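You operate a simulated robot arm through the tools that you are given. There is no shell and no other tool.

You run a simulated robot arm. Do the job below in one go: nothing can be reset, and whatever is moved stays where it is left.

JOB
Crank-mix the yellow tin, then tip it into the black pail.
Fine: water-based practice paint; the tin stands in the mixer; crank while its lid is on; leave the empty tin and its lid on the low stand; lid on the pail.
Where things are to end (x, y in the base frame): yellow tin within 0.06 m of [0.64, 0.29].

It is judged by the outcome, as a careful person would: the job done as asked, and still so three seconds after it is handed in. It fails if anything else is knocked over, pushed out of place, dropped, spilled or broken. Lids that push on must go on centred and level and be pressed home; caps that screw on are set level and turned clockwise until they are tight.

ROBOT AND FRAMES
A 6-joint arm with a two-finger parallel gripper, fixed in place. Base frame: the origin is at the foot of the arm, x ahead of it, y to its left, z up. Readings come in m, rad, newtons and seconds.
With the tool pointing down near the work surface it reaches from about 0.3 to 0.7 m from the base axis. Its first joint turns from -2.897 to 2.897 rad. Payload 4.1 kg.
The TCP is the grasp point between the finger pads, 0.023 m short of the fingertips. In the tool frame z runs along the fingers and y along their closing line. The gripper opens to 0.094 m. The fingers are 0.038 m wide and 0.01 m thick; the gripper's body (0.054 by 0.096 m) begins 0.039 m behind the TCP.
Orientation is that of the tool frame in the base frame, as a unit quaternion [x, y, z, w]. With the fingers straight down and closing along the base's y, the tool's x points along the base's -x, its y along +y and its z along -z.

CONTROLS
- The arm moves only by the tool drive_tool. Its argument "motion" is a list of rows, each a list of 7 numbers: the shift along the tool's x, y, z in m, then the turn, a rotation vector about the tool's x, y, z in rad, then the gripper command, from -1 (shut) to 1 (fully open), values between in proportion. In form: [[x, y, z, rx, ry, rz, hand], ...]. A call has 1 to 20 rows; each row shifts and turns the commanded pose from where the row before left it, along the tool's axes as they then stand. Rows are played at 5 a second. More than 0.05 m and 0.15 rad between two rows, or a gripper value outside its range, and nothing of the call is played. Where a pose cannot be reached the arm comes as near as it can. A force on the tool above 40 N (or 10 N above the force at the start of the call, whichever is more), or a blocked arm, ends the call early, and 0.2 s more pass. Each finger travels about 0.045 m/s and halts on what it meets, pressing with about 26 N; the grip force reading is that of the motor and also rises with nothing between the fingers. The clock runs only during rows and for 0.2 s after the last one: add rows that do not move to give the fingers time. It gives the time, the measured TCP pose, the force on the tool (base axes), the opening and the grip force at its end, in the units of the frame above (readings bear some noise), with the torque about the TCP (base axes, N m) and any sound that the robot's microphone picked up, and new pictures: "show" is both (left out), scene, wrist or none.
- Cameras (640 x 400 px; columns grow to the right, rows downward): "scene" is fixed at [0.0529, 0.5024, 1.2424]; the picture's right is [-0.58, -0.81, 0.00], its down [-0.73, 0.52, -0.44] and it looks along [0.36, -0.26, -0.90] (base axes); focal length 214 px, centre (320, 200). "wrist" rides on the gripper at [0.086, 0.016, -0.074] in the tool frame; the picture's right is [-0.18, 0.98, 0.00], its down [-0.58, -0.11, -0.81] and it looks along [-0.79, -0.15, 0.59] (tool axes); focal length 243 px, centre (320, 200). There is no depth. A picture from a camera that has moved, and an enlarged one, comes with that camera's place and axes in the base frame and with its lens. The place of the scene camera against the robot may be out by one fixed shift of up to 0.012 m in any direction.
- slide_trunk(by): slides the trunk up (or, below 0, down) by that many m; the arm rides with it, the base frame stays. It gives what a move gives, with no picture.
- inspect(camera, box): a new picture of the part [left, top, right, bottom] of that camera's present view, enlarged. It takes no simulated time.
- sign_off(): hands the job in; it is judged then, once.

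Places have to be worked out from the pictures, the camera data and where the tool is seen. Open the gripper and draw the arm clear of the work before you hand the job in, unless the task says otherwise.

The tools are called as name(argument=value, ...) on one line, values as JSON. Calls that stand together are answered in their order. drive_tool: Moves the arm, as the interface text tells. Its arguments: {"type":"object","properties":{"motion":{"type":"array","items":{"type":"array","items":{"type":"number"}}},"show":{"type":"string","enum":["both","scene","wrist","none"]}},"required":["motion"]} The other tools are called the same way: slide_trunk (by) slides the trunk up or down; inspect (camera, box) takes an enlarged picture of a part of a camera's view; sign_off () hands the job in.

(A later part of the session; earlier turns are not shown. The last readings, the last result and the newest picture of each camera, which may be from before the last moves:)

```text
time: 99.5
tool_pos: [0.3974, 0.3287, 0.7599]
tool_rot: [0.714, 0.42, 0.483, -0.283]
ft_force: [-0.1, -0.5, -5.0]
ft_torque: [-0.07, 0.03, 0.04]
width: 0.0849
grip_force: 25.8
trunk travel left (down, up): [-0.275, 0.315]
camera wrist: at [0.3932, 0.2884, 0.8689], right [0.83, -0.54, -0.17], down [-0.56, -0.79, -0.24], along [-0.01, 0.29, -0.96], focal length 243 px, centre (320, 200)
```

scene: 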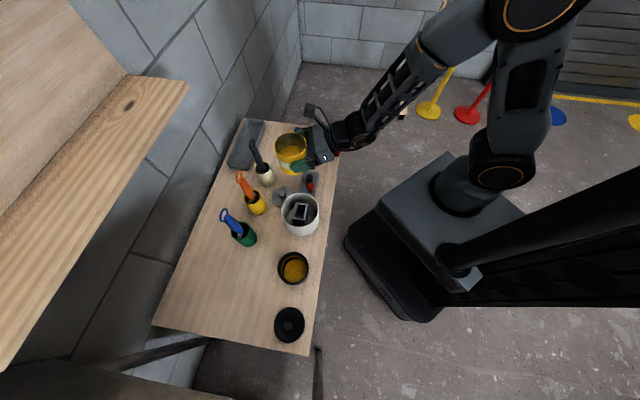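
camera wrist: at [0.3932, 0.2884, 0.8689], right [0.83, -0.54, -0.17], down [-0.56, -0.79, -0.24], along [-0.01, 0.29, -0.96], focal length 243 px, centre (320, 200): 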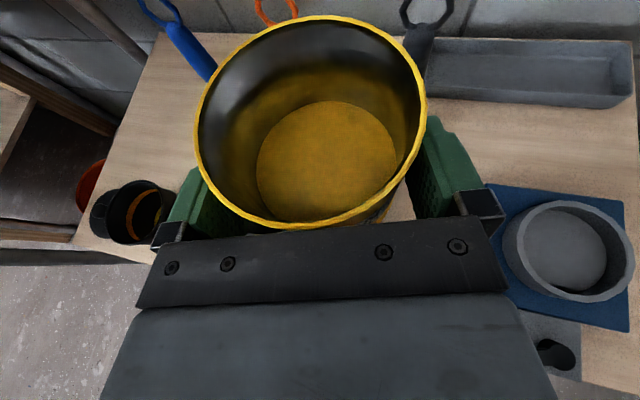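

Everything is on track and the tin is upright. I'll continue to the pail side at the same height.

drive_tool(motion=[[0.0026, -0.0292, 0.0065, 0.0463, 0, -0.0186, -1], [0.0032, -0.0288, 0.0079, 0.0463, 0, -0.0186, -1], [0.0037, -0.0284, 0.0092, 0.0463, 0, -0.0186, -1], [0.0042, -0.0278, 0.0105, 0.0463, 0, -0.0186, -1], [0.0047, -0.0272, 0.0118, 0.0463, 0, -0.0186, -1], [0.0052, -0.0266, 0.013, 0.0463, 0, -0.0186, -1], [0, 0, 0, 0, 0, 0, -1]], show="both")

```text
time: 101.1
tool_pos: [0.266, 0.4504, 0.7591]
tool_rot: [0.643, 0.523, 0.435, -0.352]
ft_force: [-0.5, -0.2, -5.1]
ft_torque: [-0.05, 0.02, -0.03]
width: 0.0846
grip_force: 25.7
trunk travel left (down, up): [-0.275, 0.315]
camera wrist: at [0.2732, 0.4109, 0.8683], right [0.95, -0.27, -0.17], down [-0.3, -0.92, -0.24], along [-0.09, 0.28, -0.96], focal length 243 px, centre (320, 200)
```

scene: 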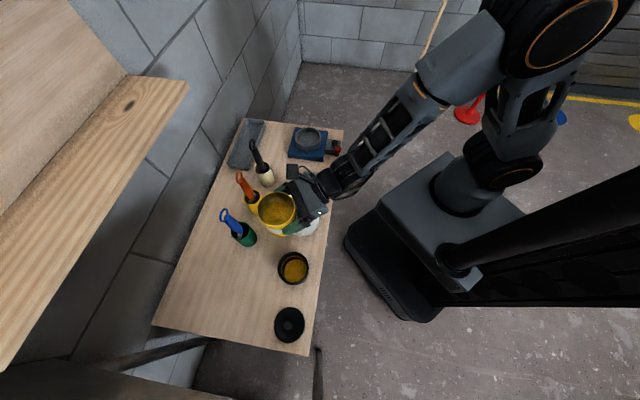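
wrist: 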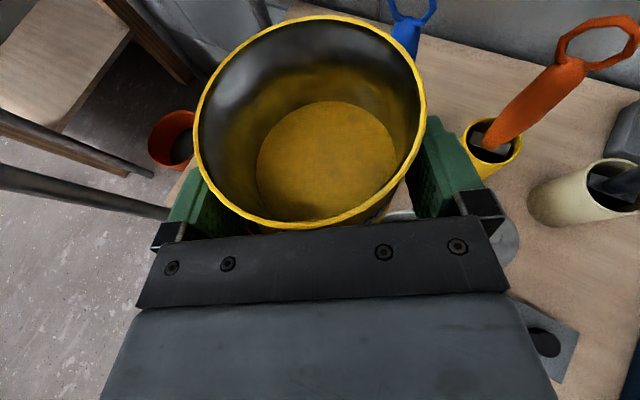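

The tin hangs upright, just short of the pail. I'll move to the pouring start position, with the tin slightly right of the pail, and come down to z≈0.685.

drive_tool(motion=[[0.0066, -0.0173, 0.0164, 0.0478, 0, -0.0192, -1], [0.0069, -0.0164, 0.0172, 0.0478, 0, -0.0192, -1], [0, 0, 0, 0, 0, 0, -1], [-0.0343, 0, 0.0138, 0, 0, 0, -1], [-0.0343, 0, 0.0138, 0, 0, 0, -1], [0, 0, 0, 0, 0, 0, -1], [0, 0, 0, 0, 0, 0, -1]], show="both")

inspect(camera="scene", box=[240, 180, 350, 310])

```text
time: 102.7
tool_pos: [0.2383, 0.4904, 0.6872]
tool_rot: [0.615, 0.554, 0.417, -0.375]
ft_force: [-0.1, -0.6, -4.6]
ft_torque: [-0.1, 0.01, -0.02]
width: 0.0847
grip_force: 26.2
trunk travel left (down, up): [-0.275, 0.315]
camera wrist: at [0.2496, 0.453, 0.7953], right [0.97, -0.17, -0.17], down [-0.21, -0.95, -0.24], along [-0.12, 0.27, -0.96], focal length 243 px, centre (320, 200)
```

scene: 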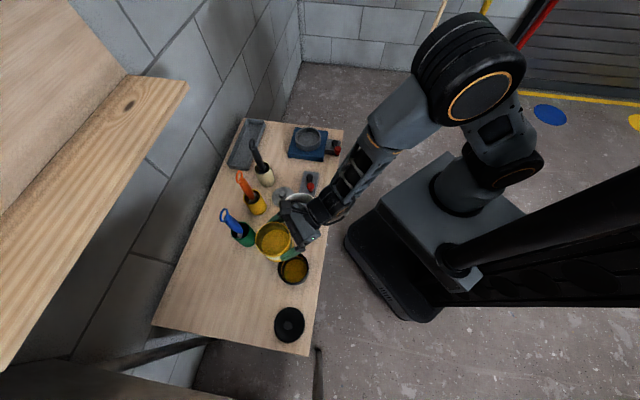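
wrist: 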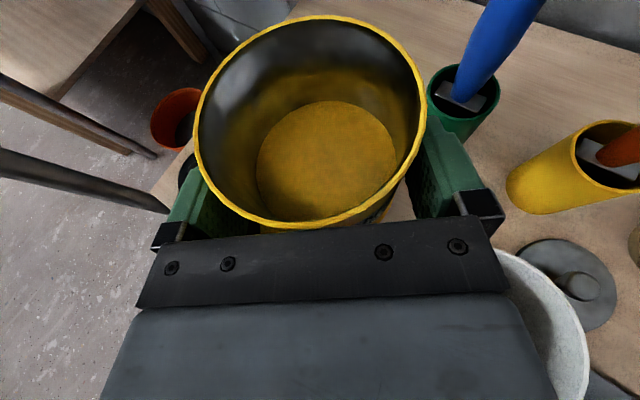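

```text
3.08 times, centred on (295, 245) of scene
camera zoom: at [0.0529, 0.5024, 1.2424], right [-0.58, -0.81, 0.0], down [-0.73, 0.52, -0.44], along [0.36, -0.26, -0.9], focal length 660 px, centre (397, 62)
```

zoom: 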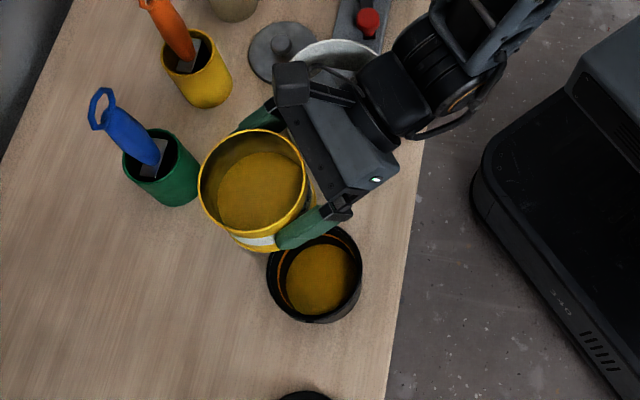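

The scene agrees with my estimate: pail centre about (0.176, 0.507), with the tin lip just to its right. I'll roll the tin the first 45°, which is still short of pouring, and check.

drive_tool(motion=[[0, 0, 0, 0, 0, -0.1, -1], [0, 0, 0, 0, 0, -0.131, -1], [0, 0, 0, 0, 0, -0.131, -1], [0, 0, 0, 0, 0, -0.131, -1], [0, 0, 0, 0, 0, -0.131, -1], [0, 0, 0, 0, 0, -0.131, -1], [0, 0, 0, 0, 0, -0.03, -1], [0, 0, 0, 0, 0, 0, -1]], show="both")

inspect(camera="scene", box=[240, 180, 350, 310])

```text
time: 104.5
tool_pos: [0.2383, 0.4911, 0.6873]
tool_rot: [0.356, 0.748, 0.528, -0.187]
ft_force: [0.4, -0.1, -3.8]
ft_torque: [-0.06, 0.02, 0.0]
width: 0.0847
grip_force: 26.2
trunk travel left (down, up): [-0.275, 0.315]
camera wrist: at [0.1845, 0.4559, 0.7818], right [0.84, 0.13, 0.53], down [0.24, -0.96, -0.15], along [0.49, 0.25, -0.84], focal length 243 px, centre (320, 200)
```

scene: 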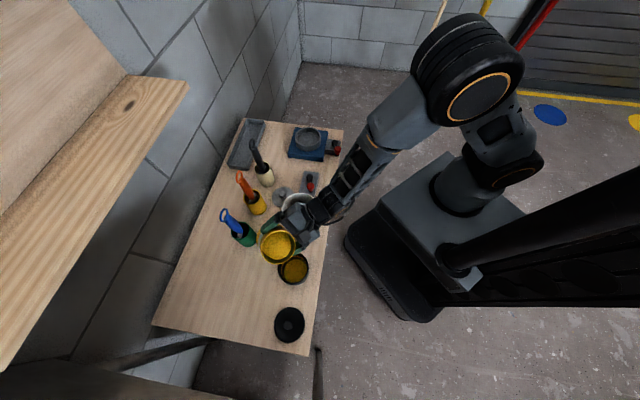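
wrist: 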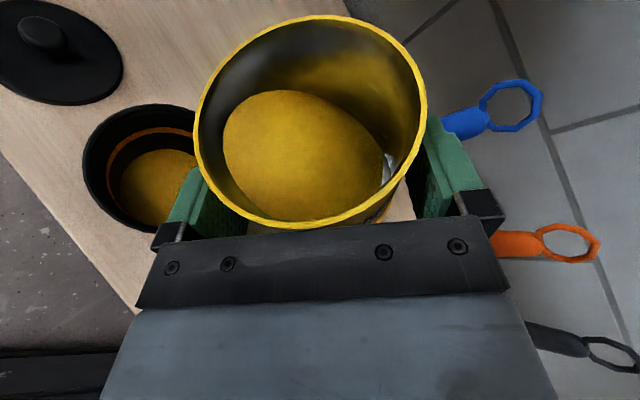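

```text
3.08 times, centred on (295, 245) of scene
camera zoom: at [0.0529, 0.5024, 1.2424], right [-0.58, -0.81, 0.0], down [-0.73, 0.52, -0.44], along [0.36, -0.26, -0.9], focal length 660 px, centre (397, 62)
```

zoom: 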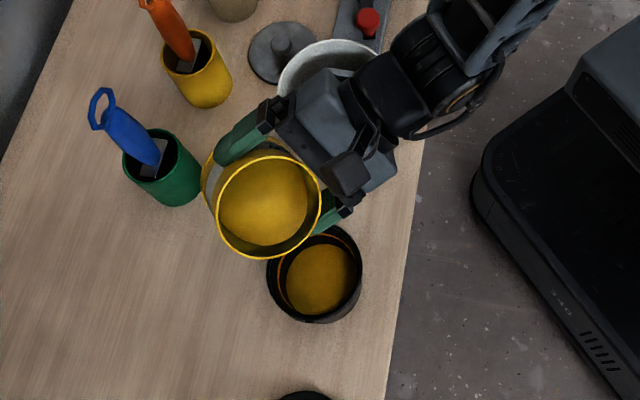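

The paint level shifts realistically and the lip is right over the pail. I'll tip further slowly so it starts to pour.

drive_tool(motion=[[0, 0, 0, 0, 0, -0.0436, -1], [0, 0, 0, 0, 0, -0.0436, -1], [0, 0, 0, 0, 0, -0.0436, -1], [0, 0, 0, 0, 0, -0.0436, -1], [0, 0, 0, 0, 0, -0.0436, -1], [0, 0, 0, 0, 0, -0.0436, -1], [0, 0, 0, 0, 0, -0.0262, -1], [0, 0, 0, 0, 0, -0.0262, -1], [0, 0, 0, 0, 0, -0.0262, -1], [0, 0, 0, 0, 0, 0, -1]], show="both")

inspect(camera="scene", box=[240, 180, 350, 310])

```text
time: 106.7
tool_pos: [0.2386, 0.4905, 0.6864]
tool_rot: [0.224, 0.797, 0.552, -0.094]
ft_force: [-0.1, -0.6, -4.4]
ft_torque: [-0.05, 0.05, 0.01]
width: 0.0849
grip_force: 25.8
trunk travel left (down, up): [-0.275, 0.315]
camera wrist: at [0.1622, 0.4503, 0.7625], right [0.62, 0.24, 0.75], down [0.39, -0.92, -0.02], along [0.69, 0.3, -0.66], focal length 243 px, centre (320, 200)
```

scene: 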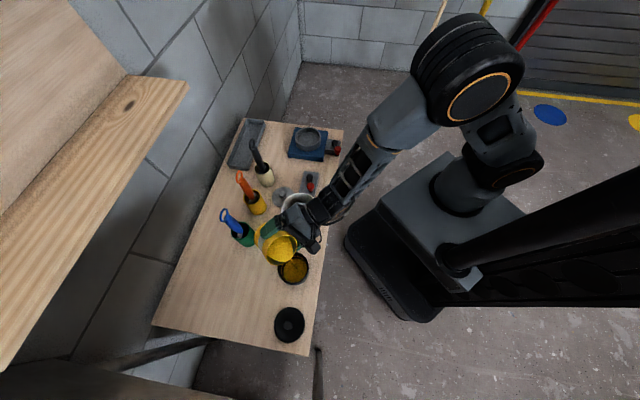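
wrist: 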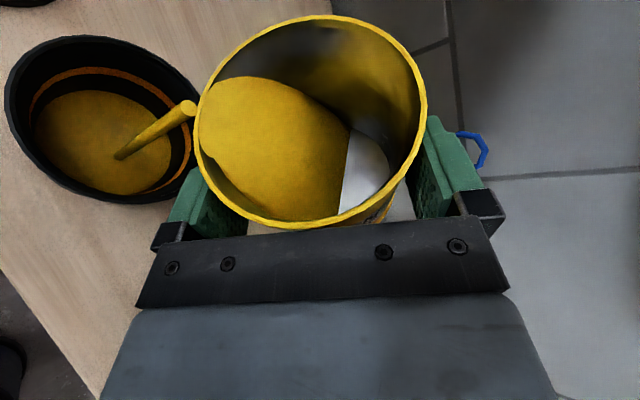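

```text
3.08 times, centred on (295, 245) of scene
camera zoom: at [0.0529, 0.5024, 1.2424], right [-0.58, -0.81, 0.0], down [-0.73, 0.52, -0.44], along [0.36, -0.26, -0.9], focal length 660 px, centre (397, 62)
```

zoom: 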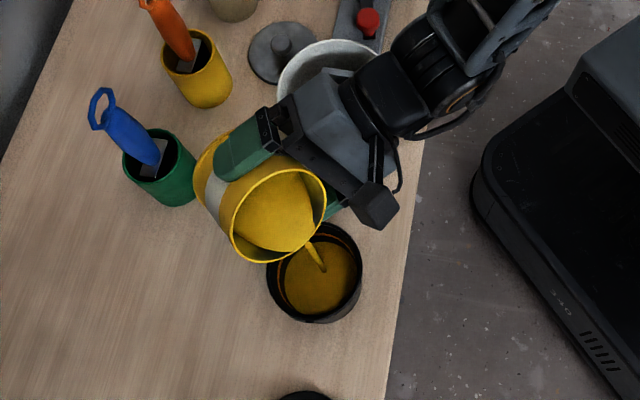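

The paint stream is falling inside the pail, close to its centre. I'll continue tipping slowly, shifting the tin left to keep the lip over the pail.

drive_tool(motion=[[0.0008, -0.0004, 0, 0, 0, -0.0262, -1], [0.0008, -0.0003, 0, 0, 0, -0.0262, -1], [0.0009, -0.0003, 0, 0, 0, -0.0262, -1], [0.0009, -0.0003, 0, 0, 0, -0.0262, -1], [0.0009, -0.0003, 0, 0, 0, -0.0262, -1], [0.0009, -0.0003, 0, 0, 0, -0.0262, -1], [0.0009, -0.0002, 0, 0, 0, -0.0262, -1], [0.0009, -0.0002, 0, 0, 0, -0.0262, -1], [0, 0, 0, 0, 0, 0, -1]], show="both")

inspect(camera="scene", box=[240, 180, 350, 310])

```text
time: 108.7
tool_pos: [0.231, 0.4919, 0.6871]
tool_rot: [0.138, 0.817, 0.558, -0.036]
ft_force: [0.9, 0.2, -4.4]
ft_torque: [-0.09, 0.04, 0.01]
width: 0.085
grip_force: 26.3
trunk travel left (down, up): [-0.275, 0.315]
camera wrist: at [0.1448, 0.446, 0.7483], right [0.44, 0.3, 0.85], down [0.45, -0.89, 0.08], along [0.78, 0.35, -0.53], focal length 243 px, centre (320, 200)
```

scene: 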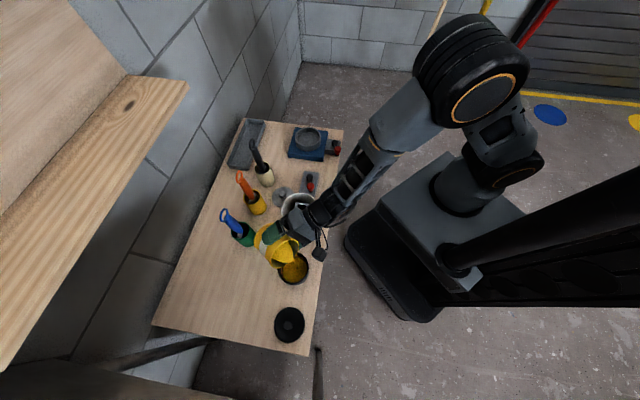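
wrist: 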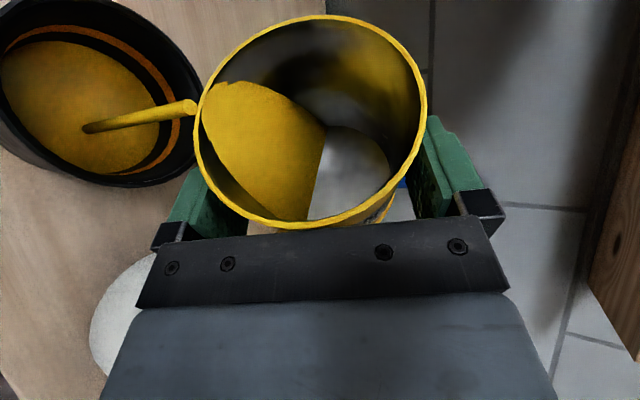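

```text
3.08 times, centred on (295, 245) of scene
camera zoom: at [0.0529, 0.5024, 1.2424], right [-0.58, -0.81, 0.0], down [-0.73, 0.52, -0.44], along [0.36, -0.26, -0.9], focal length 660 px, centre (397, 62)
```

zoom: 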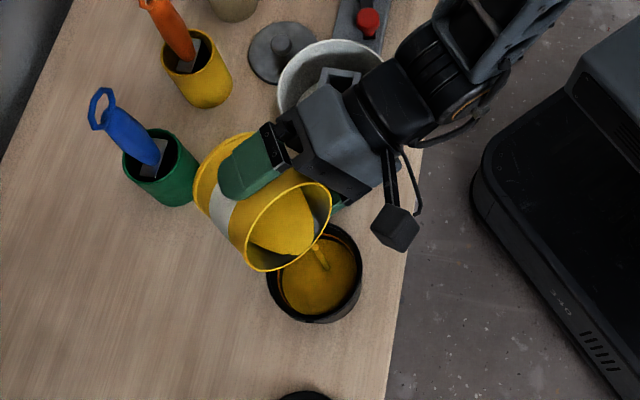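

The stream is landing well inside the pail. I'll keep tipping.

drive_tool(motion=[[0.0009, -0.0002, 0, 0, 0, -0.0262, -1], [0.0009, -0.0002, 0, 0, 0, -0.0262, -1], [0.0009, -0.0001, 0, 0, 0, -0.0262, -1], [0.0009, -0.0001, 0, 0, 0, -0.0262, -1], [0.0009, -0.0001, 0, 0, 0, -0.0262, -1], [0.0009, 0, 0, 0, 0, -0.0262, -1], [0.0009, 0, 0, 0, 0, -0.0262, -1], [0.0009, 0, 0, 0, 0, -0.0262, -1], [0.0009, 0, 0, 0, 0, -0.0262, -1], [0, 0, 0, 0, 0, 0, -1]], show="both")

inspect(camera="scene", box=[240, 180, 350, 310])

```text
time: 110.9
tool_pos: [0.2236, 0.4944, 0.6854]
tool_rot: [0.042, 0.828, 0.559, 0.03]
ft_force: [0.0, 0.3, -4.1]
ft_torque: [-0.1, 0.06, 0.0]
width: 0.0846
grip_force: 26.0
trunk travel left (down, up): [-0.275, 0.315]
camera wrist: at [0.1298, 0.4409, 0.73], right [0.22, 0.35, 0.91], down [0.5, -0.84, 0.2], along [0.84, 0.41, -0.36], focal length 243 px, centre (320, 200)
```

scene: 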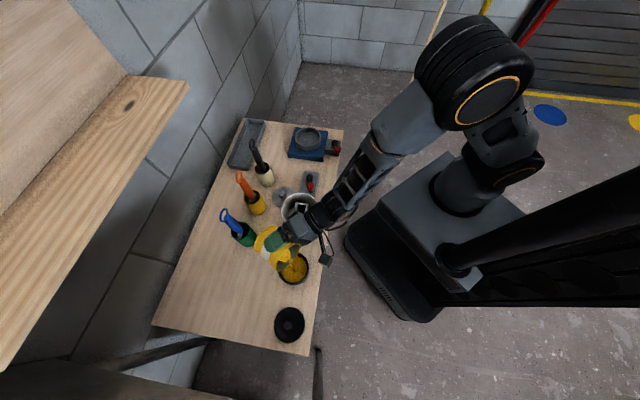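
wrist: 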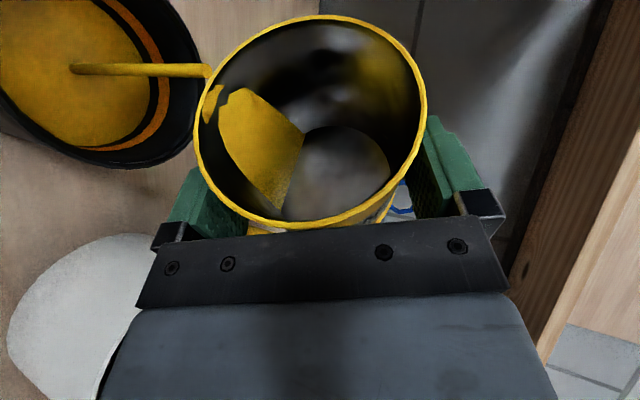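

```text
3.08 times, centred on (295, 245) of scene
camera zoom: at [0.0529, 0.5024, 1.2424], right [-0.58, -0.81, 0.0], down [-0.73, 0.52, -0.44], along [0.36, -0.26, -0.9], focal length 660 px, centre (397, 62)
```

zoom: 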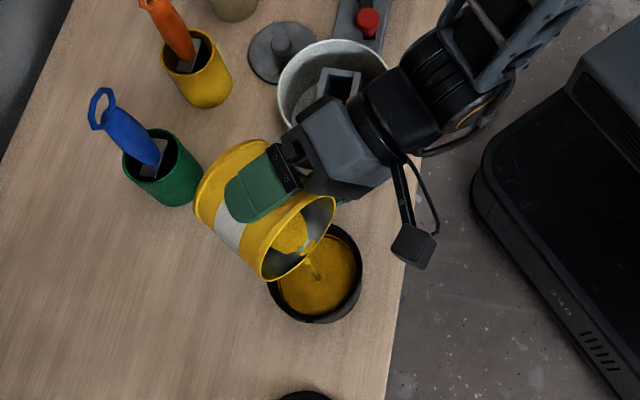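

It's still pouring cleanly. I'll continue past horizontal to drain it.

drive_tool(motion=[[0.0013, 0, 0, 0, 0, -0.0349, -1], [0.0013, 0, 0, 0, 0, -0.0349, -1], [0.0013, 0.0001, 0, 0, 0, -0.0349, -1], [0.0013, 0.0001, 0, 0, 0, -0.0349, -1], [0.0013, 0.0002, 0, 0, 0, -0.0349, -1], [0.0013, 0.0002, 0, 0, 0, -0.0349, -1], [0.0013, 0.0003, 0, 0, 0, -0.0349, -1], [0.0013, 0.0003, 0, 0, 0, -0.0349, -1], [0.0013, 0.0004, 0, 0, 0, -0.0349, -1], [0.0012, 0.0004, 0, 0, 0, -0.0349, -1], [0, 0, 0, 0, 0, 0, -1]], show="both")

inspect(camera="scene", box=[240, 180, 350, 310])

```text
time: 113.3
tool_pos: [0.2117, 0.4941, 0.6867]
tool_rot: [-0.102, 0.823, 0.545, 0.127]
ft_force: [0.7, -0.2, -4.5]
ft_torque: [-0.11, 0.05, 0.03]
width: 0.0849
grip_force: 25.4
trunk travel left (down, up): [-0.275, 0.315]
camera wrist: at [0.1157, 0.4302, 0.7019], right [-0.13, 0.38, 0.91], down [0.51, -0.77, 0.39], along [0.85, 0.51, -0.1], focal length 243 px, centre (320, 200)
```

scene: 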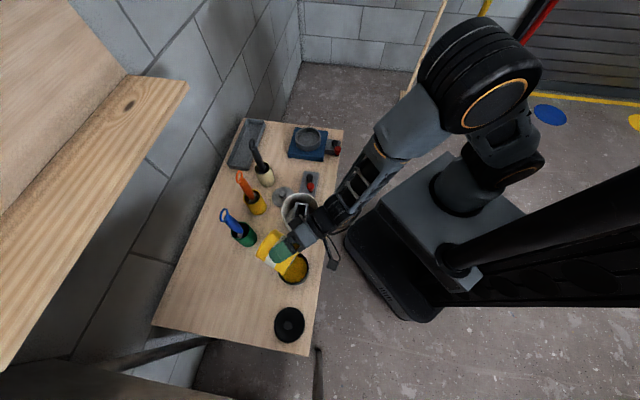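
wrist: 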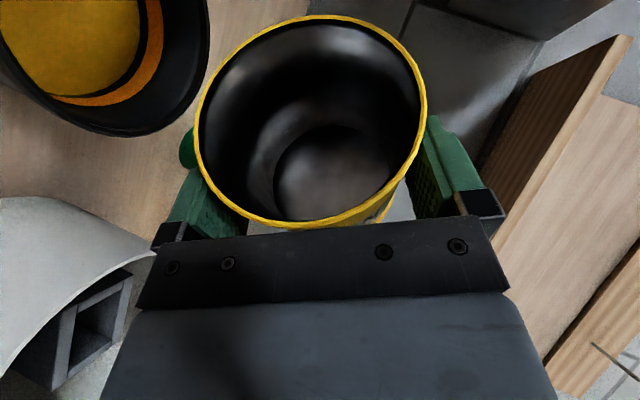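

```text
3.08 times, centred on (295, 245) of scene
camera zoom: at [0.0529, 0.5024, 1.2424], right [-0.58, -0.81, 0.0], down [-0.73, 0.52, -0.44], along [0.36, -0.26, -0.9], focal length 660 px, centre (397, 62)
```

zoom: 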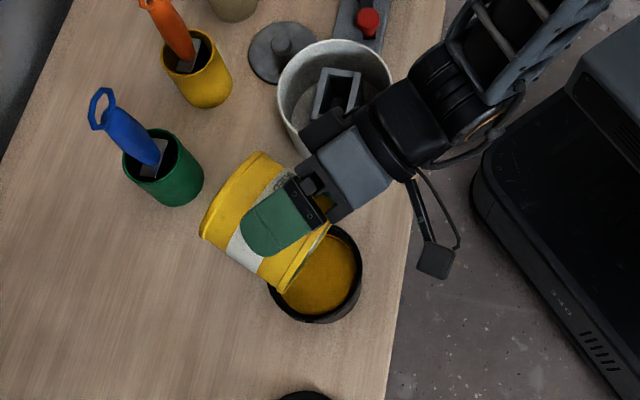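

The tin looks empty inside. I'll tip a bit further over the pail and hold, so any last drips run out.

drive_tool(motion=[[0.0013, 0.0005, 0, 0, 0, -0.0349, -1], [0.0013, 0.0006, 0, 0, 0, -0.0349, -1], [0.0013, 0.0006, 0, 0, 0, -0.0349, -1], [0.0012, 0.0007, 0, 0, 0, -0.0349, -1], [0.0012, 0.0007, 0, 0, 0, -0.0349, -1], [0.0012, 0.0007, 0, 0, 0, -0.0349, -1], [0.0012, 0.0008, 0, 0, 0, -0.0349, -1], [0.0011, 0.0008, 0, 0, 0, -0.0349, -1], [0, 0, 0, 0, 0, 0, -1], [0, 0, 0, 0, 0, 0, -1], [0, 0, 0, 0, 0, 0, -1], [0, 0, 0, 0, 0, 0, -1], [0, 0, 0, 0, 0, 0, -1], [0, 0, 0, 0, 0, 0, -1], [0, 0, 0, 0, 0, 0, -1], [0, 0, 0, 0, 0, 0, -1]], show="both")

inspect(camera="scene", box=[240, 180, 350, 310])

inspect(camera="wrist", box=[160, 0, 440, 240])

```text
time: 116.7
tool_pos: [0.2006, 0.4965, 0.6876]
tool_rot: [-0.215, 0.801, 0.522, 0.2]
ft_force: [-0.2, 0.7, -5.1]
ft_torque: [-0.09, 0.06, 0.01]
width: 0.0846
grip_force: 26.0
trunk travel left (down, up): [-0.275, 0.315]
camera wrist: at [0.1115, 0.4225, 0.6809], right [-0.39, 0.38, 0.84], down [0.46, -0.7, 0.54], along [0.79, 0.6, 0.1], focal length 243 px, centre (320, 200)
```

scene: 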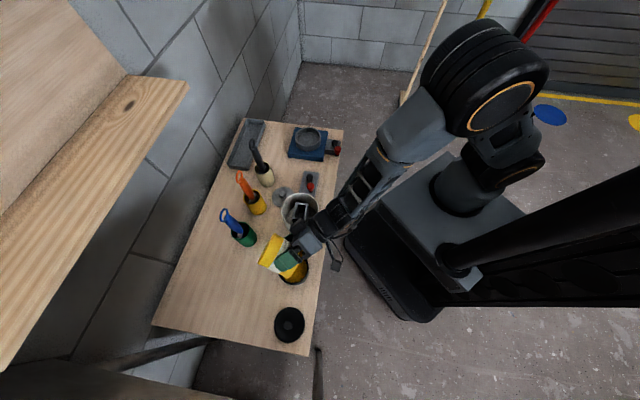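
wrist: 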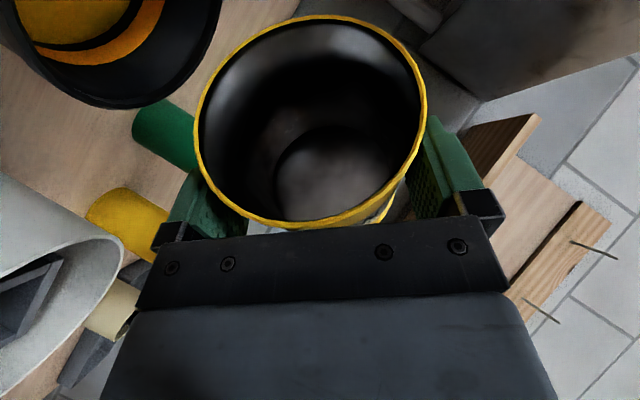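

```text
3.08 times, centred on (295, 245) of scene
camera zoom: at [0.0529, 0.5024, 1.2424], right [-0.58, -0.81, 0.0], down [-0.73, 0.52, -0.44], along [0.36, -0.26, -0.9], focal length 660 px, centre (397, 62)
```

zoom: 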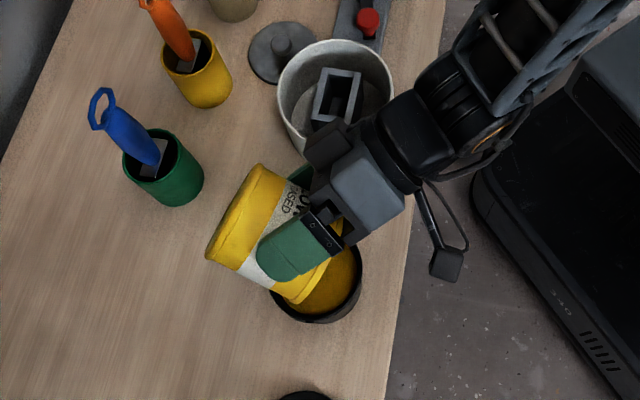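

```text
1.67 times, centred on (300, 120) of wrist
camera zoom: at [0.1115, 0.4225, 0.6809], right [-0.39, 0.38, 0.84], down [0.46, -0.7, 0.54], along [0.79, 0.6, 0.1], focal length 404 px, centre (353, 333)
```

zoom: 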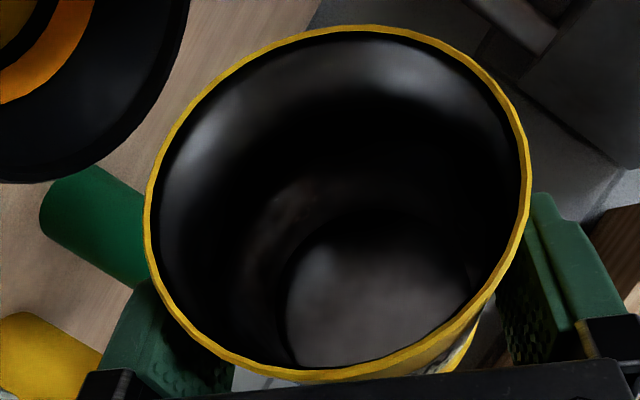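

The tin is completely empty and nothing has spilled. I'll roll it back upright along the same path.

drive_tool(motion=[[-0.004, -0.0029, 0, 0, 0, 0.1257, -1], [-0.0044, -0.0024, 0, 0, 0, 0.1257, -1], [-0.0046, -0.0018, 0, 0, 0, 0.1257, -1], [-0.0048, -0.0012, 0, 0, 0, 0.1257, -1], [-0.005, -0.0006, 0, 0, 0, 0.1257, -1], [-0.005, 0, 0, 0, 0, 0.1257, -1], [-0.005, 0.0006, 0, 0, 0, 0.1257, -1], [-0.0048, 0.0012, 0, 0, 0, 0.1257, -1], [0, 0, 0, 0, 0, 0.1257, -1], [0, 0, 0, 0, 0, 0.1257, -1], [0, 0, 0, 0, 0, 0.1257, -1], [0, 0, 0, 0, 0, 0.1257, -1], [0, 0, 0, 0, 0, 0.1257, -1], [0, 0, 0, 0, 0, 0.1257, -1], [0, 0, 0, 0, 0, 0.1257, -1], [0, 0, 0, 0, 0, 0.1257, -1], [0, 0, 0, 0, 0, 0.1257, -1], [0, 0, 0, 0, 0, 0.0619, -1], [0, 0, 0, 0, 0, 0, -1]], show="both")

inspect(camera="scene", box=[240, 180, 350, 310])

```text
time: 120.7
tool_pos: [0.2388, 0.4915, 0.6877]
tool_rot: [0.615, 0.555, 0.416, -0.375]
ft_force: [-0.6, 0.4, -3.9]
ft_torque: [-0.07, 0.05, 0.01]
width: 0.0846
grip_force: 25.9
trunk travel left (down, up): [-0.275, 0.315]
camera wrist: at [0.2502, 0.4546, 0.7957], right [0.97, -0.17, -0.17], down [-0.21, -0.95, -0.24], along [-0.12, 0.27, -0.96], focal length 243 px, centre (320, 200)
```

scene: 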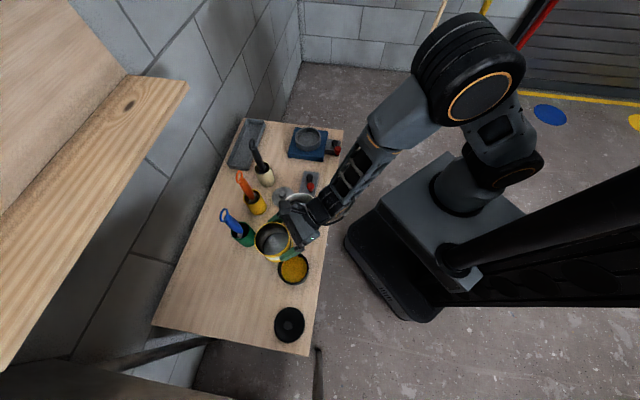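
wrist: 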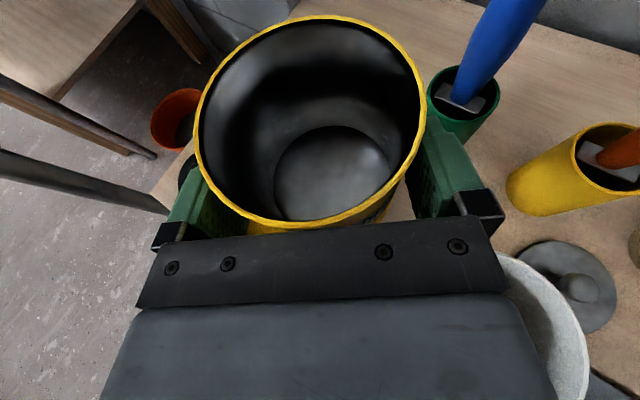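

```text
3.08 times, centred on (295, 245) of scene
camera zoom: at [0.0529, 0.5024, 1.2424], right [-0.58, -0.81, 0.0], down [-0.73, 0.52, -0.44], along [0.36, -0.26, -0.9], focal length 660 px, centre (397, 62)
```

zoom: 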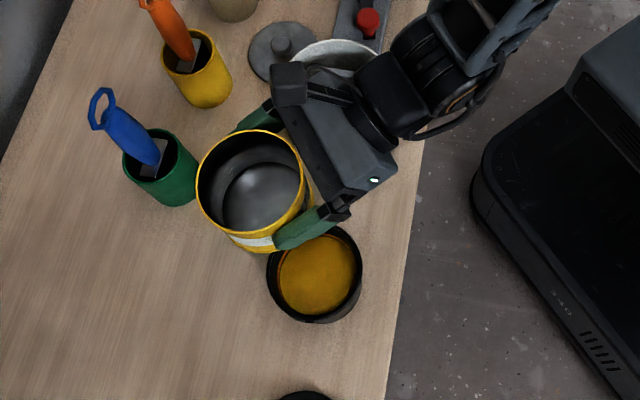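

The pail is filled close to its orange line and the tin is empty. I'll raise the tin and carry it back toward the target near (0.63, 0.33), high enough to clear the spatulas.

drive_tool(motion=[[0.0348, 0, -0.014, 0, 0, 0, -1], [0.0348, 0, -0.014, 0, 0, 0, -1], [0.0348, 0, -0.014, 0, 0, 0, -1], [-0.009, 0.0291, -0.0225, -0.0621, 0, 0.025, -1], [-0.0083, 0.0307, -0.0206, -0.0621, 0, 0.025, -1], [-0.0075, 0.0321, -0.0187, -0.0621, 0, 0.025, -1], [-0.0067, 0.0334, -0.0166, -0.0621, 0, 0.025, -1], [-0.0058, 0.0345, -0.0145, -0.0621, 0, 0.025, -1], [-0.005, 0.0355, -0.0124, -0.0621, 0, 0.025, -1], [0, 0, 0, 0, 0, 0, -1]], show="wrist")

```text
time: 122.9
tool_pos: [0.3968, 0.3298, 0.7989]
tool_rot: [0.713, 0.421, 0.483, -0.283]
ft_force: [-0.2, -0.9, -4.8]
ft_torque: [-0.05, 0.04, -0.01]
width: 0.0845
grip_force: 26.2
trunk travel left (down, up): [-0.275, 0.315]
camera wrist: at [0.3917, 0.2911, 0.9083], right [0.83, -0.54, -0.17], down [-0.56, -0.79, -0.24], along [-0.01, 0.29, -0.96], focal length 243 px, centre (320, 200)
```

wrist: 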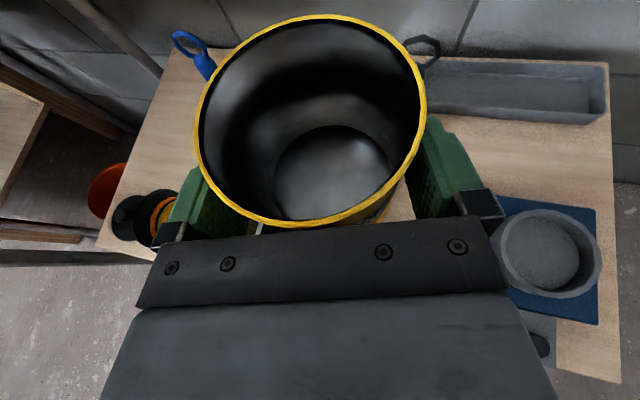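

That segment went as planned. I'll continue with the second segment, to above the target.

drive_tool(motion=[[0.0062, 0.0325, 0.0153, -0.0486, 0, 0.0195, -1], [0.0068, 0.0316, 0.0169, -0.0486, 0, 0.0195, -1], [0.0074, 0.0306, 0.0184, -0.0486, 0, 0.0195, -1], [0.008, 0.0295, 0.0199, -0.0486, 0, 0.0195, -1], [0.0086, 0.0283, 0.0213, -0.0486, 0, 0.0195, -1], [0.0091, 0.0271, 0.0226, -0.0486, 0, 0.0195, -1], [0, 0, 0, 0, 0, 0, -1], [0, 0, 0, 0, 0, 0, -1]], show="both")

inspect(camera="scene", box=[220, 70, 370, 210])

```text
time: 124.7
tool_pos: [0.6156, 0.3223, 0.8002]
tool_rot: [0.771, 0.304, 0.521, -0.205]
ft_force: [0.0, 0.0, -4.5]
ft_torque: [-0.05, 0.04, 0.0]
width: 0.0845
grip_force: 26.2
trunk travel left (down, up): [-0.275, 0.315]
camera wrist: at [0.5996, 0.2859, 0.9087], right [0.62, -0.76, -0.17], down [-0.78, -0.58, -0.24], along [0.08, 0.28, -0.96], focal length 243 px, centre (320, 200)
```

scene: 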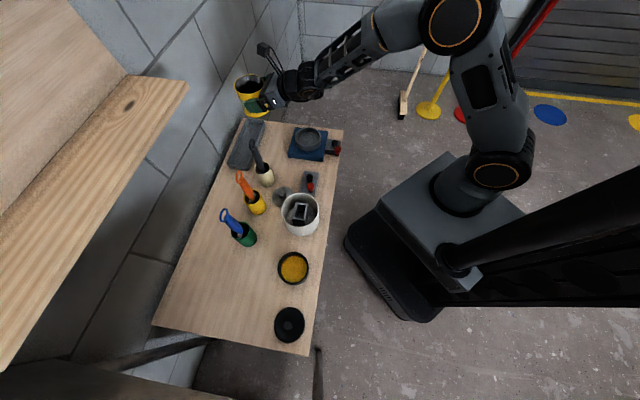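
wrist: 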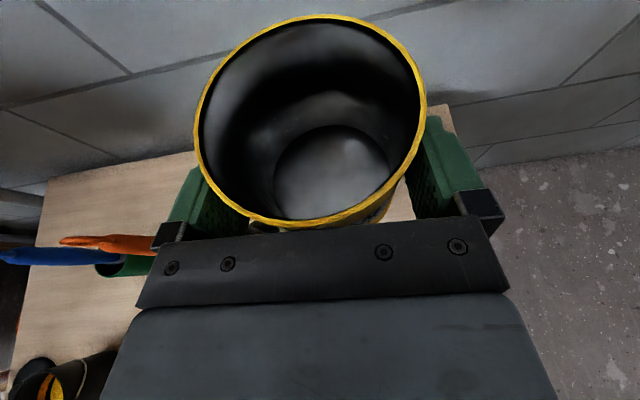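

```text
2.86 times, centred on (295, 140) of scene
camera zoom: at [0.0529, 0.5024, 1.2424], right [-0.58, -0.81, 0.0], down [-0.73, 0.52, -0.44], along [0.36, -0.26, -0.9], focal length 613 px, centre (391, 371)
```

zoom: 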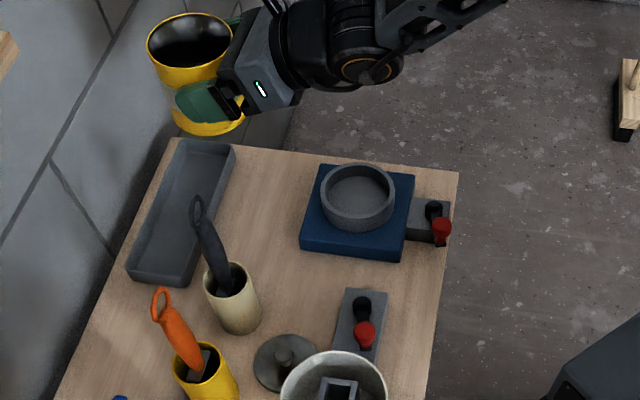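

The tin is above the target and clear of the spatula and mixer. I'll lower it vertically.

drive_tool(motion=[[-0.0334, 0, 0.0134, 0, 0, 0, -1], [-0.0334, 0, 0.0134, 0, 0, 0, -1], [-0.0334, 0, 0.0134, 0, 0, 0, -1], [-0.0334, 0, 0.0134, 0, 0, 0, -1], [-0.0334, 0, 0.0134, 0, 0, 0, -1], [0, 0, 0, 0, 0, 0, -1], [0, 0, 0, 0, 0, 0, -1]], show="both")

inspect(camera="scene", box=[240, 90, 350, 190])

```text
time: 126.3
tool_pos: [0.6169, 0.3209, 0.6207]
tool_rot: [0.771, 0.304, 0.521, -0.205]
ft_force: [-0.2, 0.2, -4.4]
ft_torque: [-0.06, 0.05, 0.04]
width: 0.0844
grip_force: 25.9
trunk travel left (down, up): [-0.275, 0.315]
camera wrist: at [0.6003, 0.2847, 0.7295], right [0.62, -0.76, -0.17], down [-0.78, -0.58, -0.24], along [0.08, 0.28, -0.96], focal length 243 px, centre (320, 200)
```

scene: 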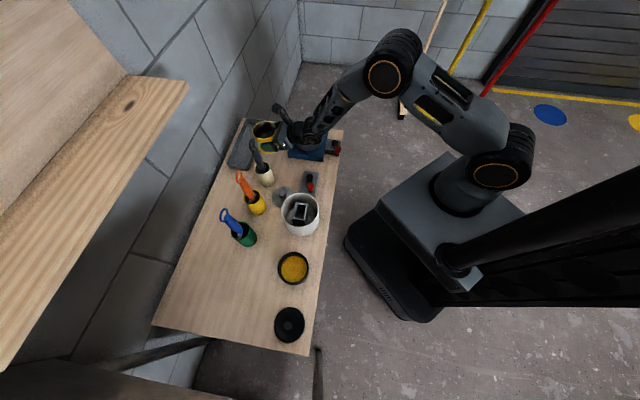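
wrist: 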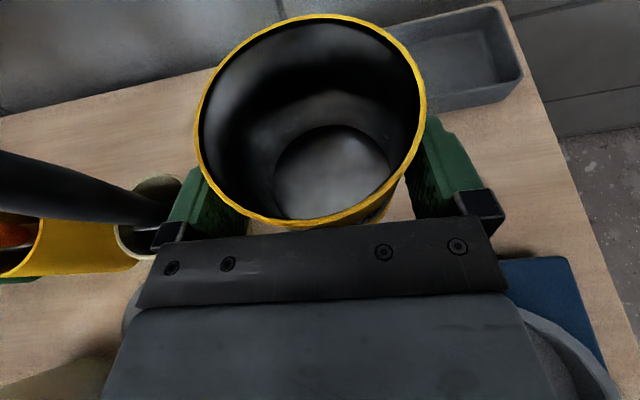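

```text
4.00 times, centred on (295, 140) of scene
camera zoom: at [0.0529, 0.5024, 1.2424], right [-0.58, -0.81, 0.0], down [-0.73, 0.52, -0.44], along [0.36, -0.26, -0.9], focal length 858 px, centre (420, 440)
```

zoom: 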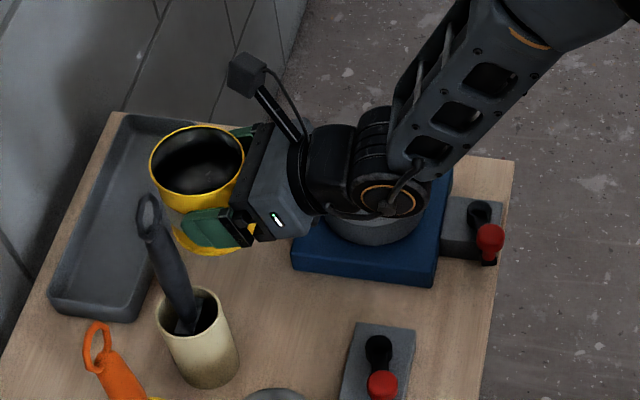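

I'll shift about 8 mm further out so the gripper body clears the mixer ring, then go down to just above the table.

drive_tool(motion=[[0.0028, -0.003, 0.0069, 0, 0, 0, -1], [-0.0232, 0, 0.0093, 0, 0, 0, -1], [-0.0186, 0, 0.0075, 0, 0, 0, -1], [0, 0, 0, 0, 0, 0, -1], [0, 0, 0, 0, 0, 0, -1]], show="both")

inspect(camera="scene", box=[240, 90, 350, 190])

```text
time: 127.5
tool_pos: [0.6196, 0.33, 0.576]
tool_rot: [0.77, 0.304, 0.521, -0.205]
ft_force: [0.4, 0.0, -4.7]
ft_torque: [-0.06, 0.08, 0.01]
width: 0.0845
grip_force: 25.8
trunk travel left (down, up): [-0.275, 0.315]
camera wrist: at [0.6036, 0.2936, 0.6846], right [0.62, -0.76, -0.17], down [-0.78, -0.58, -0.24], along [0.08, 0.28, -0.96], focal length 243 px, centre (320, 200)
```

scene: 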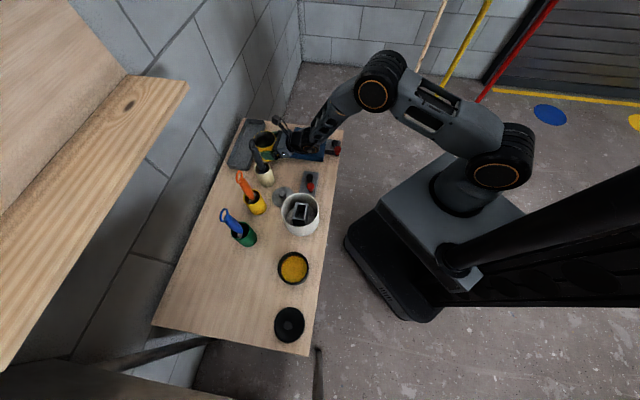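
wrist: 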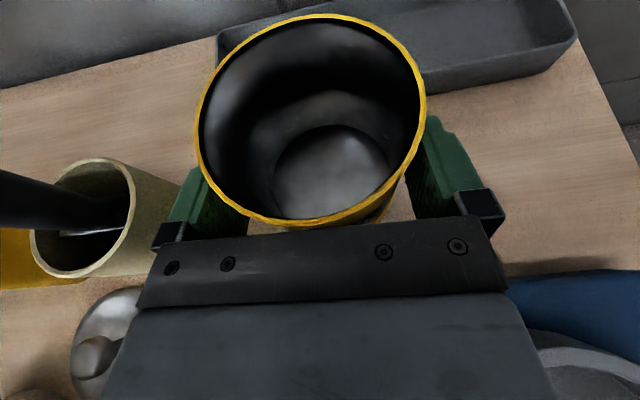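

```text
4.00 times, centred on (295, 140) of scene
camera zoom: at [0.0529, 0.5024, 1.2424], right [-0.58, -0.81, 0.0], down [-0.73, 0.52, -0.44], along [0.36, -0.26, -0.9], focal length 858 px, centre (420, 440)
```

zoom: 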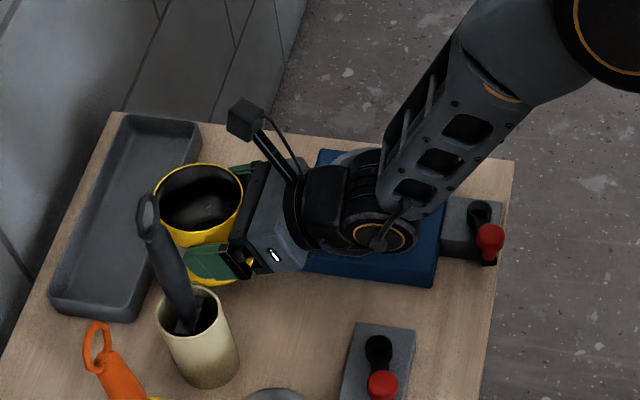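

Nothing is touching. I'll go on in small steps, watching for contact.

drive_tool(motion=[[-0.0037, 0, 0.0015, 0, 0, 0, -1], [-0.0037, 0, 0.0015, 0, 0, 0, -1], [-0.0028, 0, 0.0011, 0, 0, 0, -1], [0, 0, 0, 0, 0, 0, -1]], show="none")

```text
time: 128.5
tool_pos: [0.6187, 0.3301, 0.5641]
tool_rot: [0.771, 0.304, 0.521, -0.205]
ft_force: [0.2, -0.2, -4.0]
ft_torque: [-0.06, 0.06, 0.01]
width: 0.0845
grip_force: 26.5
trunk travel left (down, up): [-0.275, 0.315]
```

No contact yet at 0.564, so I'll continue.

drive_tool(motion=[[-0.0028, 0, 0.0011, 0, 0, 0, -1], [-0.0028, 0, 0.0011, 0, 0, 0, -1], [0, 0, 0, 0, 0, 0, -1]], show="none")

```text
time: 129.3
tool_pos: [0.6208, 0.3303, 0.5606]
tool_rot: [0.77, 0.305, 0.521, -0.206]
ft_force: [0.2, 0.3, -4.5]
ft_torque: [-0.06, 0.06, 0.01]
width: 0.0843
grip_force: 26.2
trunk travel left (down, up): [-0.275, 0.315]
```

Still free at 0.5606. I'll take finer steps and check visually.

drive_tool(motion=[[-0.0019, 0, 0.0007, 0, 0, 0, -1], [-0.0019, 0, 0.0007, 0, 0, 0, -1], [0, 0, 0, 0, 0, 0, -1]], show="none")

inspect(camera="scene", box=[250, 110, 340, 180])

inspect(camera="wrist", box=[380, 180, 640, 400])

```text
time: 130.1
tool_pos: [0.62, 0.3288, 0.5576]
tool_rot: [0.769, 0.305, 0.523, -0.206]
ft_force: [-5.3, -5.9, 15.6]
ft_torque: [-1.19, 0.91, -0.02]
width: 0.0846
grip_force: 26.3
trunk travel left (down, up): [-0.275, 0.315]
```

```text
5.71 times, centred on (295, 145) of scene
camera zoom: at [0.0529, 0.5024, 1.2424], right [-0.58, -0.81, 0.0], down [-0.73, 0.52, -0.44], along [0.36, -0.26, -0.9], focal length 1226 px, centre (463, 514)
```

zoom: 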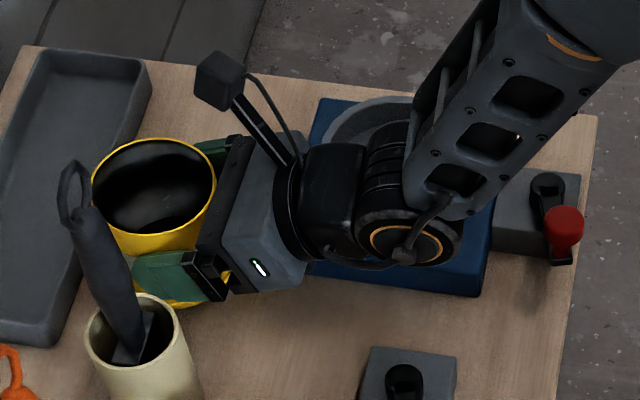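

```text
1.82 times, centred on (510, 290) of wrist
camera zoom: at [0.6033, 0.2928, 0.666], right [0.62, -0.76, -0.17], down [-0.78, -0.58, -0.24], along [0.09, 0.28, -0.95], focal length 441 px, centre (-26, 36)
```

zoom: 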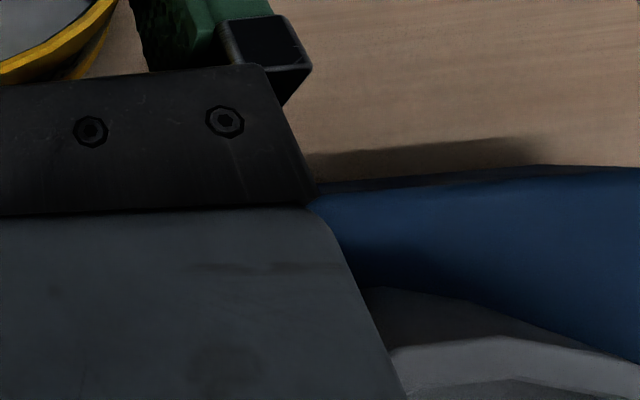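

There's contact with 20 N upward. The torque looks a bit off-centre for the tin alone, so I'll check closely what's touching.

inspect(camera="scene", box=[260, 135, 300, 170])

inspect(camera="wrist", box=[300, 150, 480, 280])

inspect(camera="wrist", box=[140, 150, 320, 280])

```text
11.43 times, centred on (280, 152) of scene
camera zoom: at [0.0529, 0.5024, 1.2424], right [-0.58, -0.81, 0.0], down [-0.73, 0.52, -0.44], along [0.36, -0.26, -0.9], focal length 2451 px, centre (777, 743)
```

zoom: 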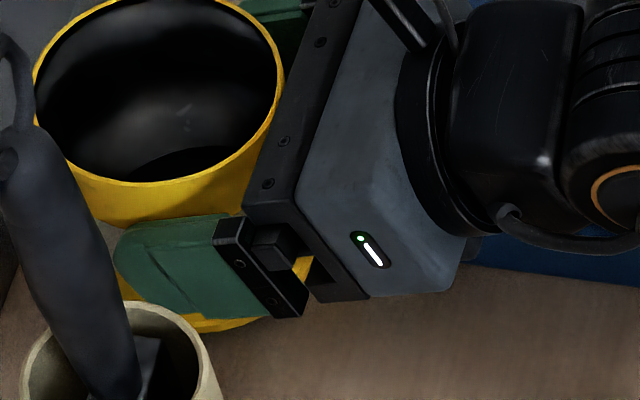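

```text
3.08 times, centred on (390, 215) of wrist
camera zoom: at [0.6033, 0.2928, 0.666], right [0.62, -0.76, -0.17], down [-0.78, -0.58, -0.24], along [0.09, 0.28, -0.95], focal length 746 px, centre (105, 154)
```

zoom: 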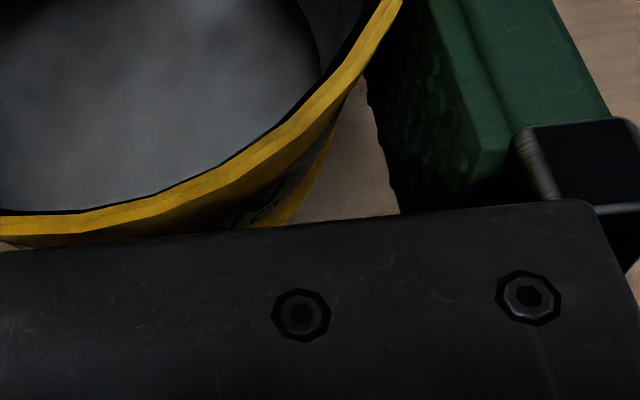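

```text
3.08 times, centred on (230, 215) of wrist
camera zoom: at [0.6033, 0.2928, 0.666], right [0.62, -0.76, -0.17], down [-0.78, -0.58, -0.24], along [0.09, 0.28, -0.95], focal length 746 px, centre (597, 154)
```

zoom: 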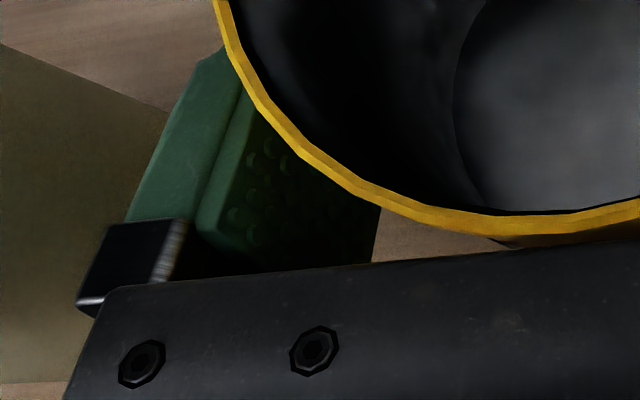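

The tin is only about 0.08 m tall, so it must still be well above the table. The torque points to the gripper body touching the mixer's corner. I'll back off straight up right away and check the mixer.

drive_tool(motion=[[0.0093, 0, -0.0037, 0, 0, 0, -1], [0.0186, 0, -0.0075, 0, 0, 0, -1], [0.0334, 0, -0.0134, 0, 0, 0, -1], [0.0334, 0, -0.0134, 0, 0, 0, -1], [0, 0, 0, 0, 0, 0, -1]], show="both")

inspect(camera="scene", box=[230, 90, 350, 190])

```text
time: 131.3
tool_pos: [0.6184, 0.3288, 0.6582]
tool_rot: [0.771, 0.304, 0.521, -0.205]
ft_force: [-0.3, -0.6, -4.3]
ft_torque: [-0.06, 0.07, 0.01]
width: 0.0844
grip_force: 26.3
trunk travel left (down, up): [-0.275, 0.315]
camera wrist: at [0.6023, 0.2925, 0.7661], right [0.62, -0.76, -0.17], down [-0.78, -0.58, -0.24], along [0.08, 0.28, -0.96], focal length 243 px, centre (320, 200)
```

scene: 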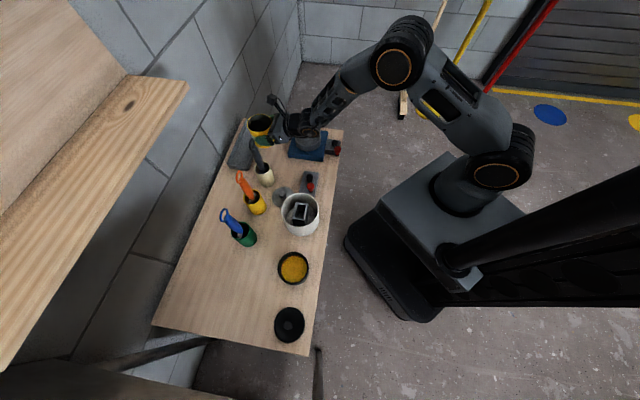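
wrist: 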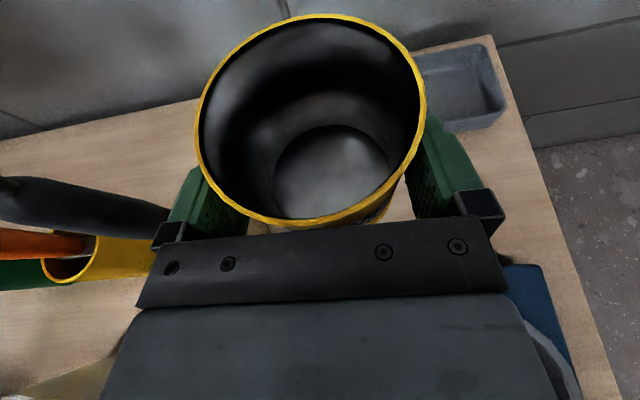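

```text
4.00 times, centred on (290, 140) of scene
camera zoom: at [0.0529, 0.5024, 1.2424], right [-0.58, -0.81, 0.0], down [-0.73, 0.52, -0.44], along [0.36, -0.26, -0.9], focal length 858 px, centre (440, 440)
```

zoom: 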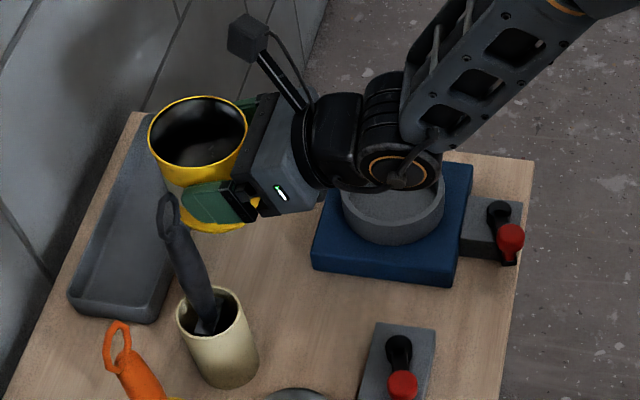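

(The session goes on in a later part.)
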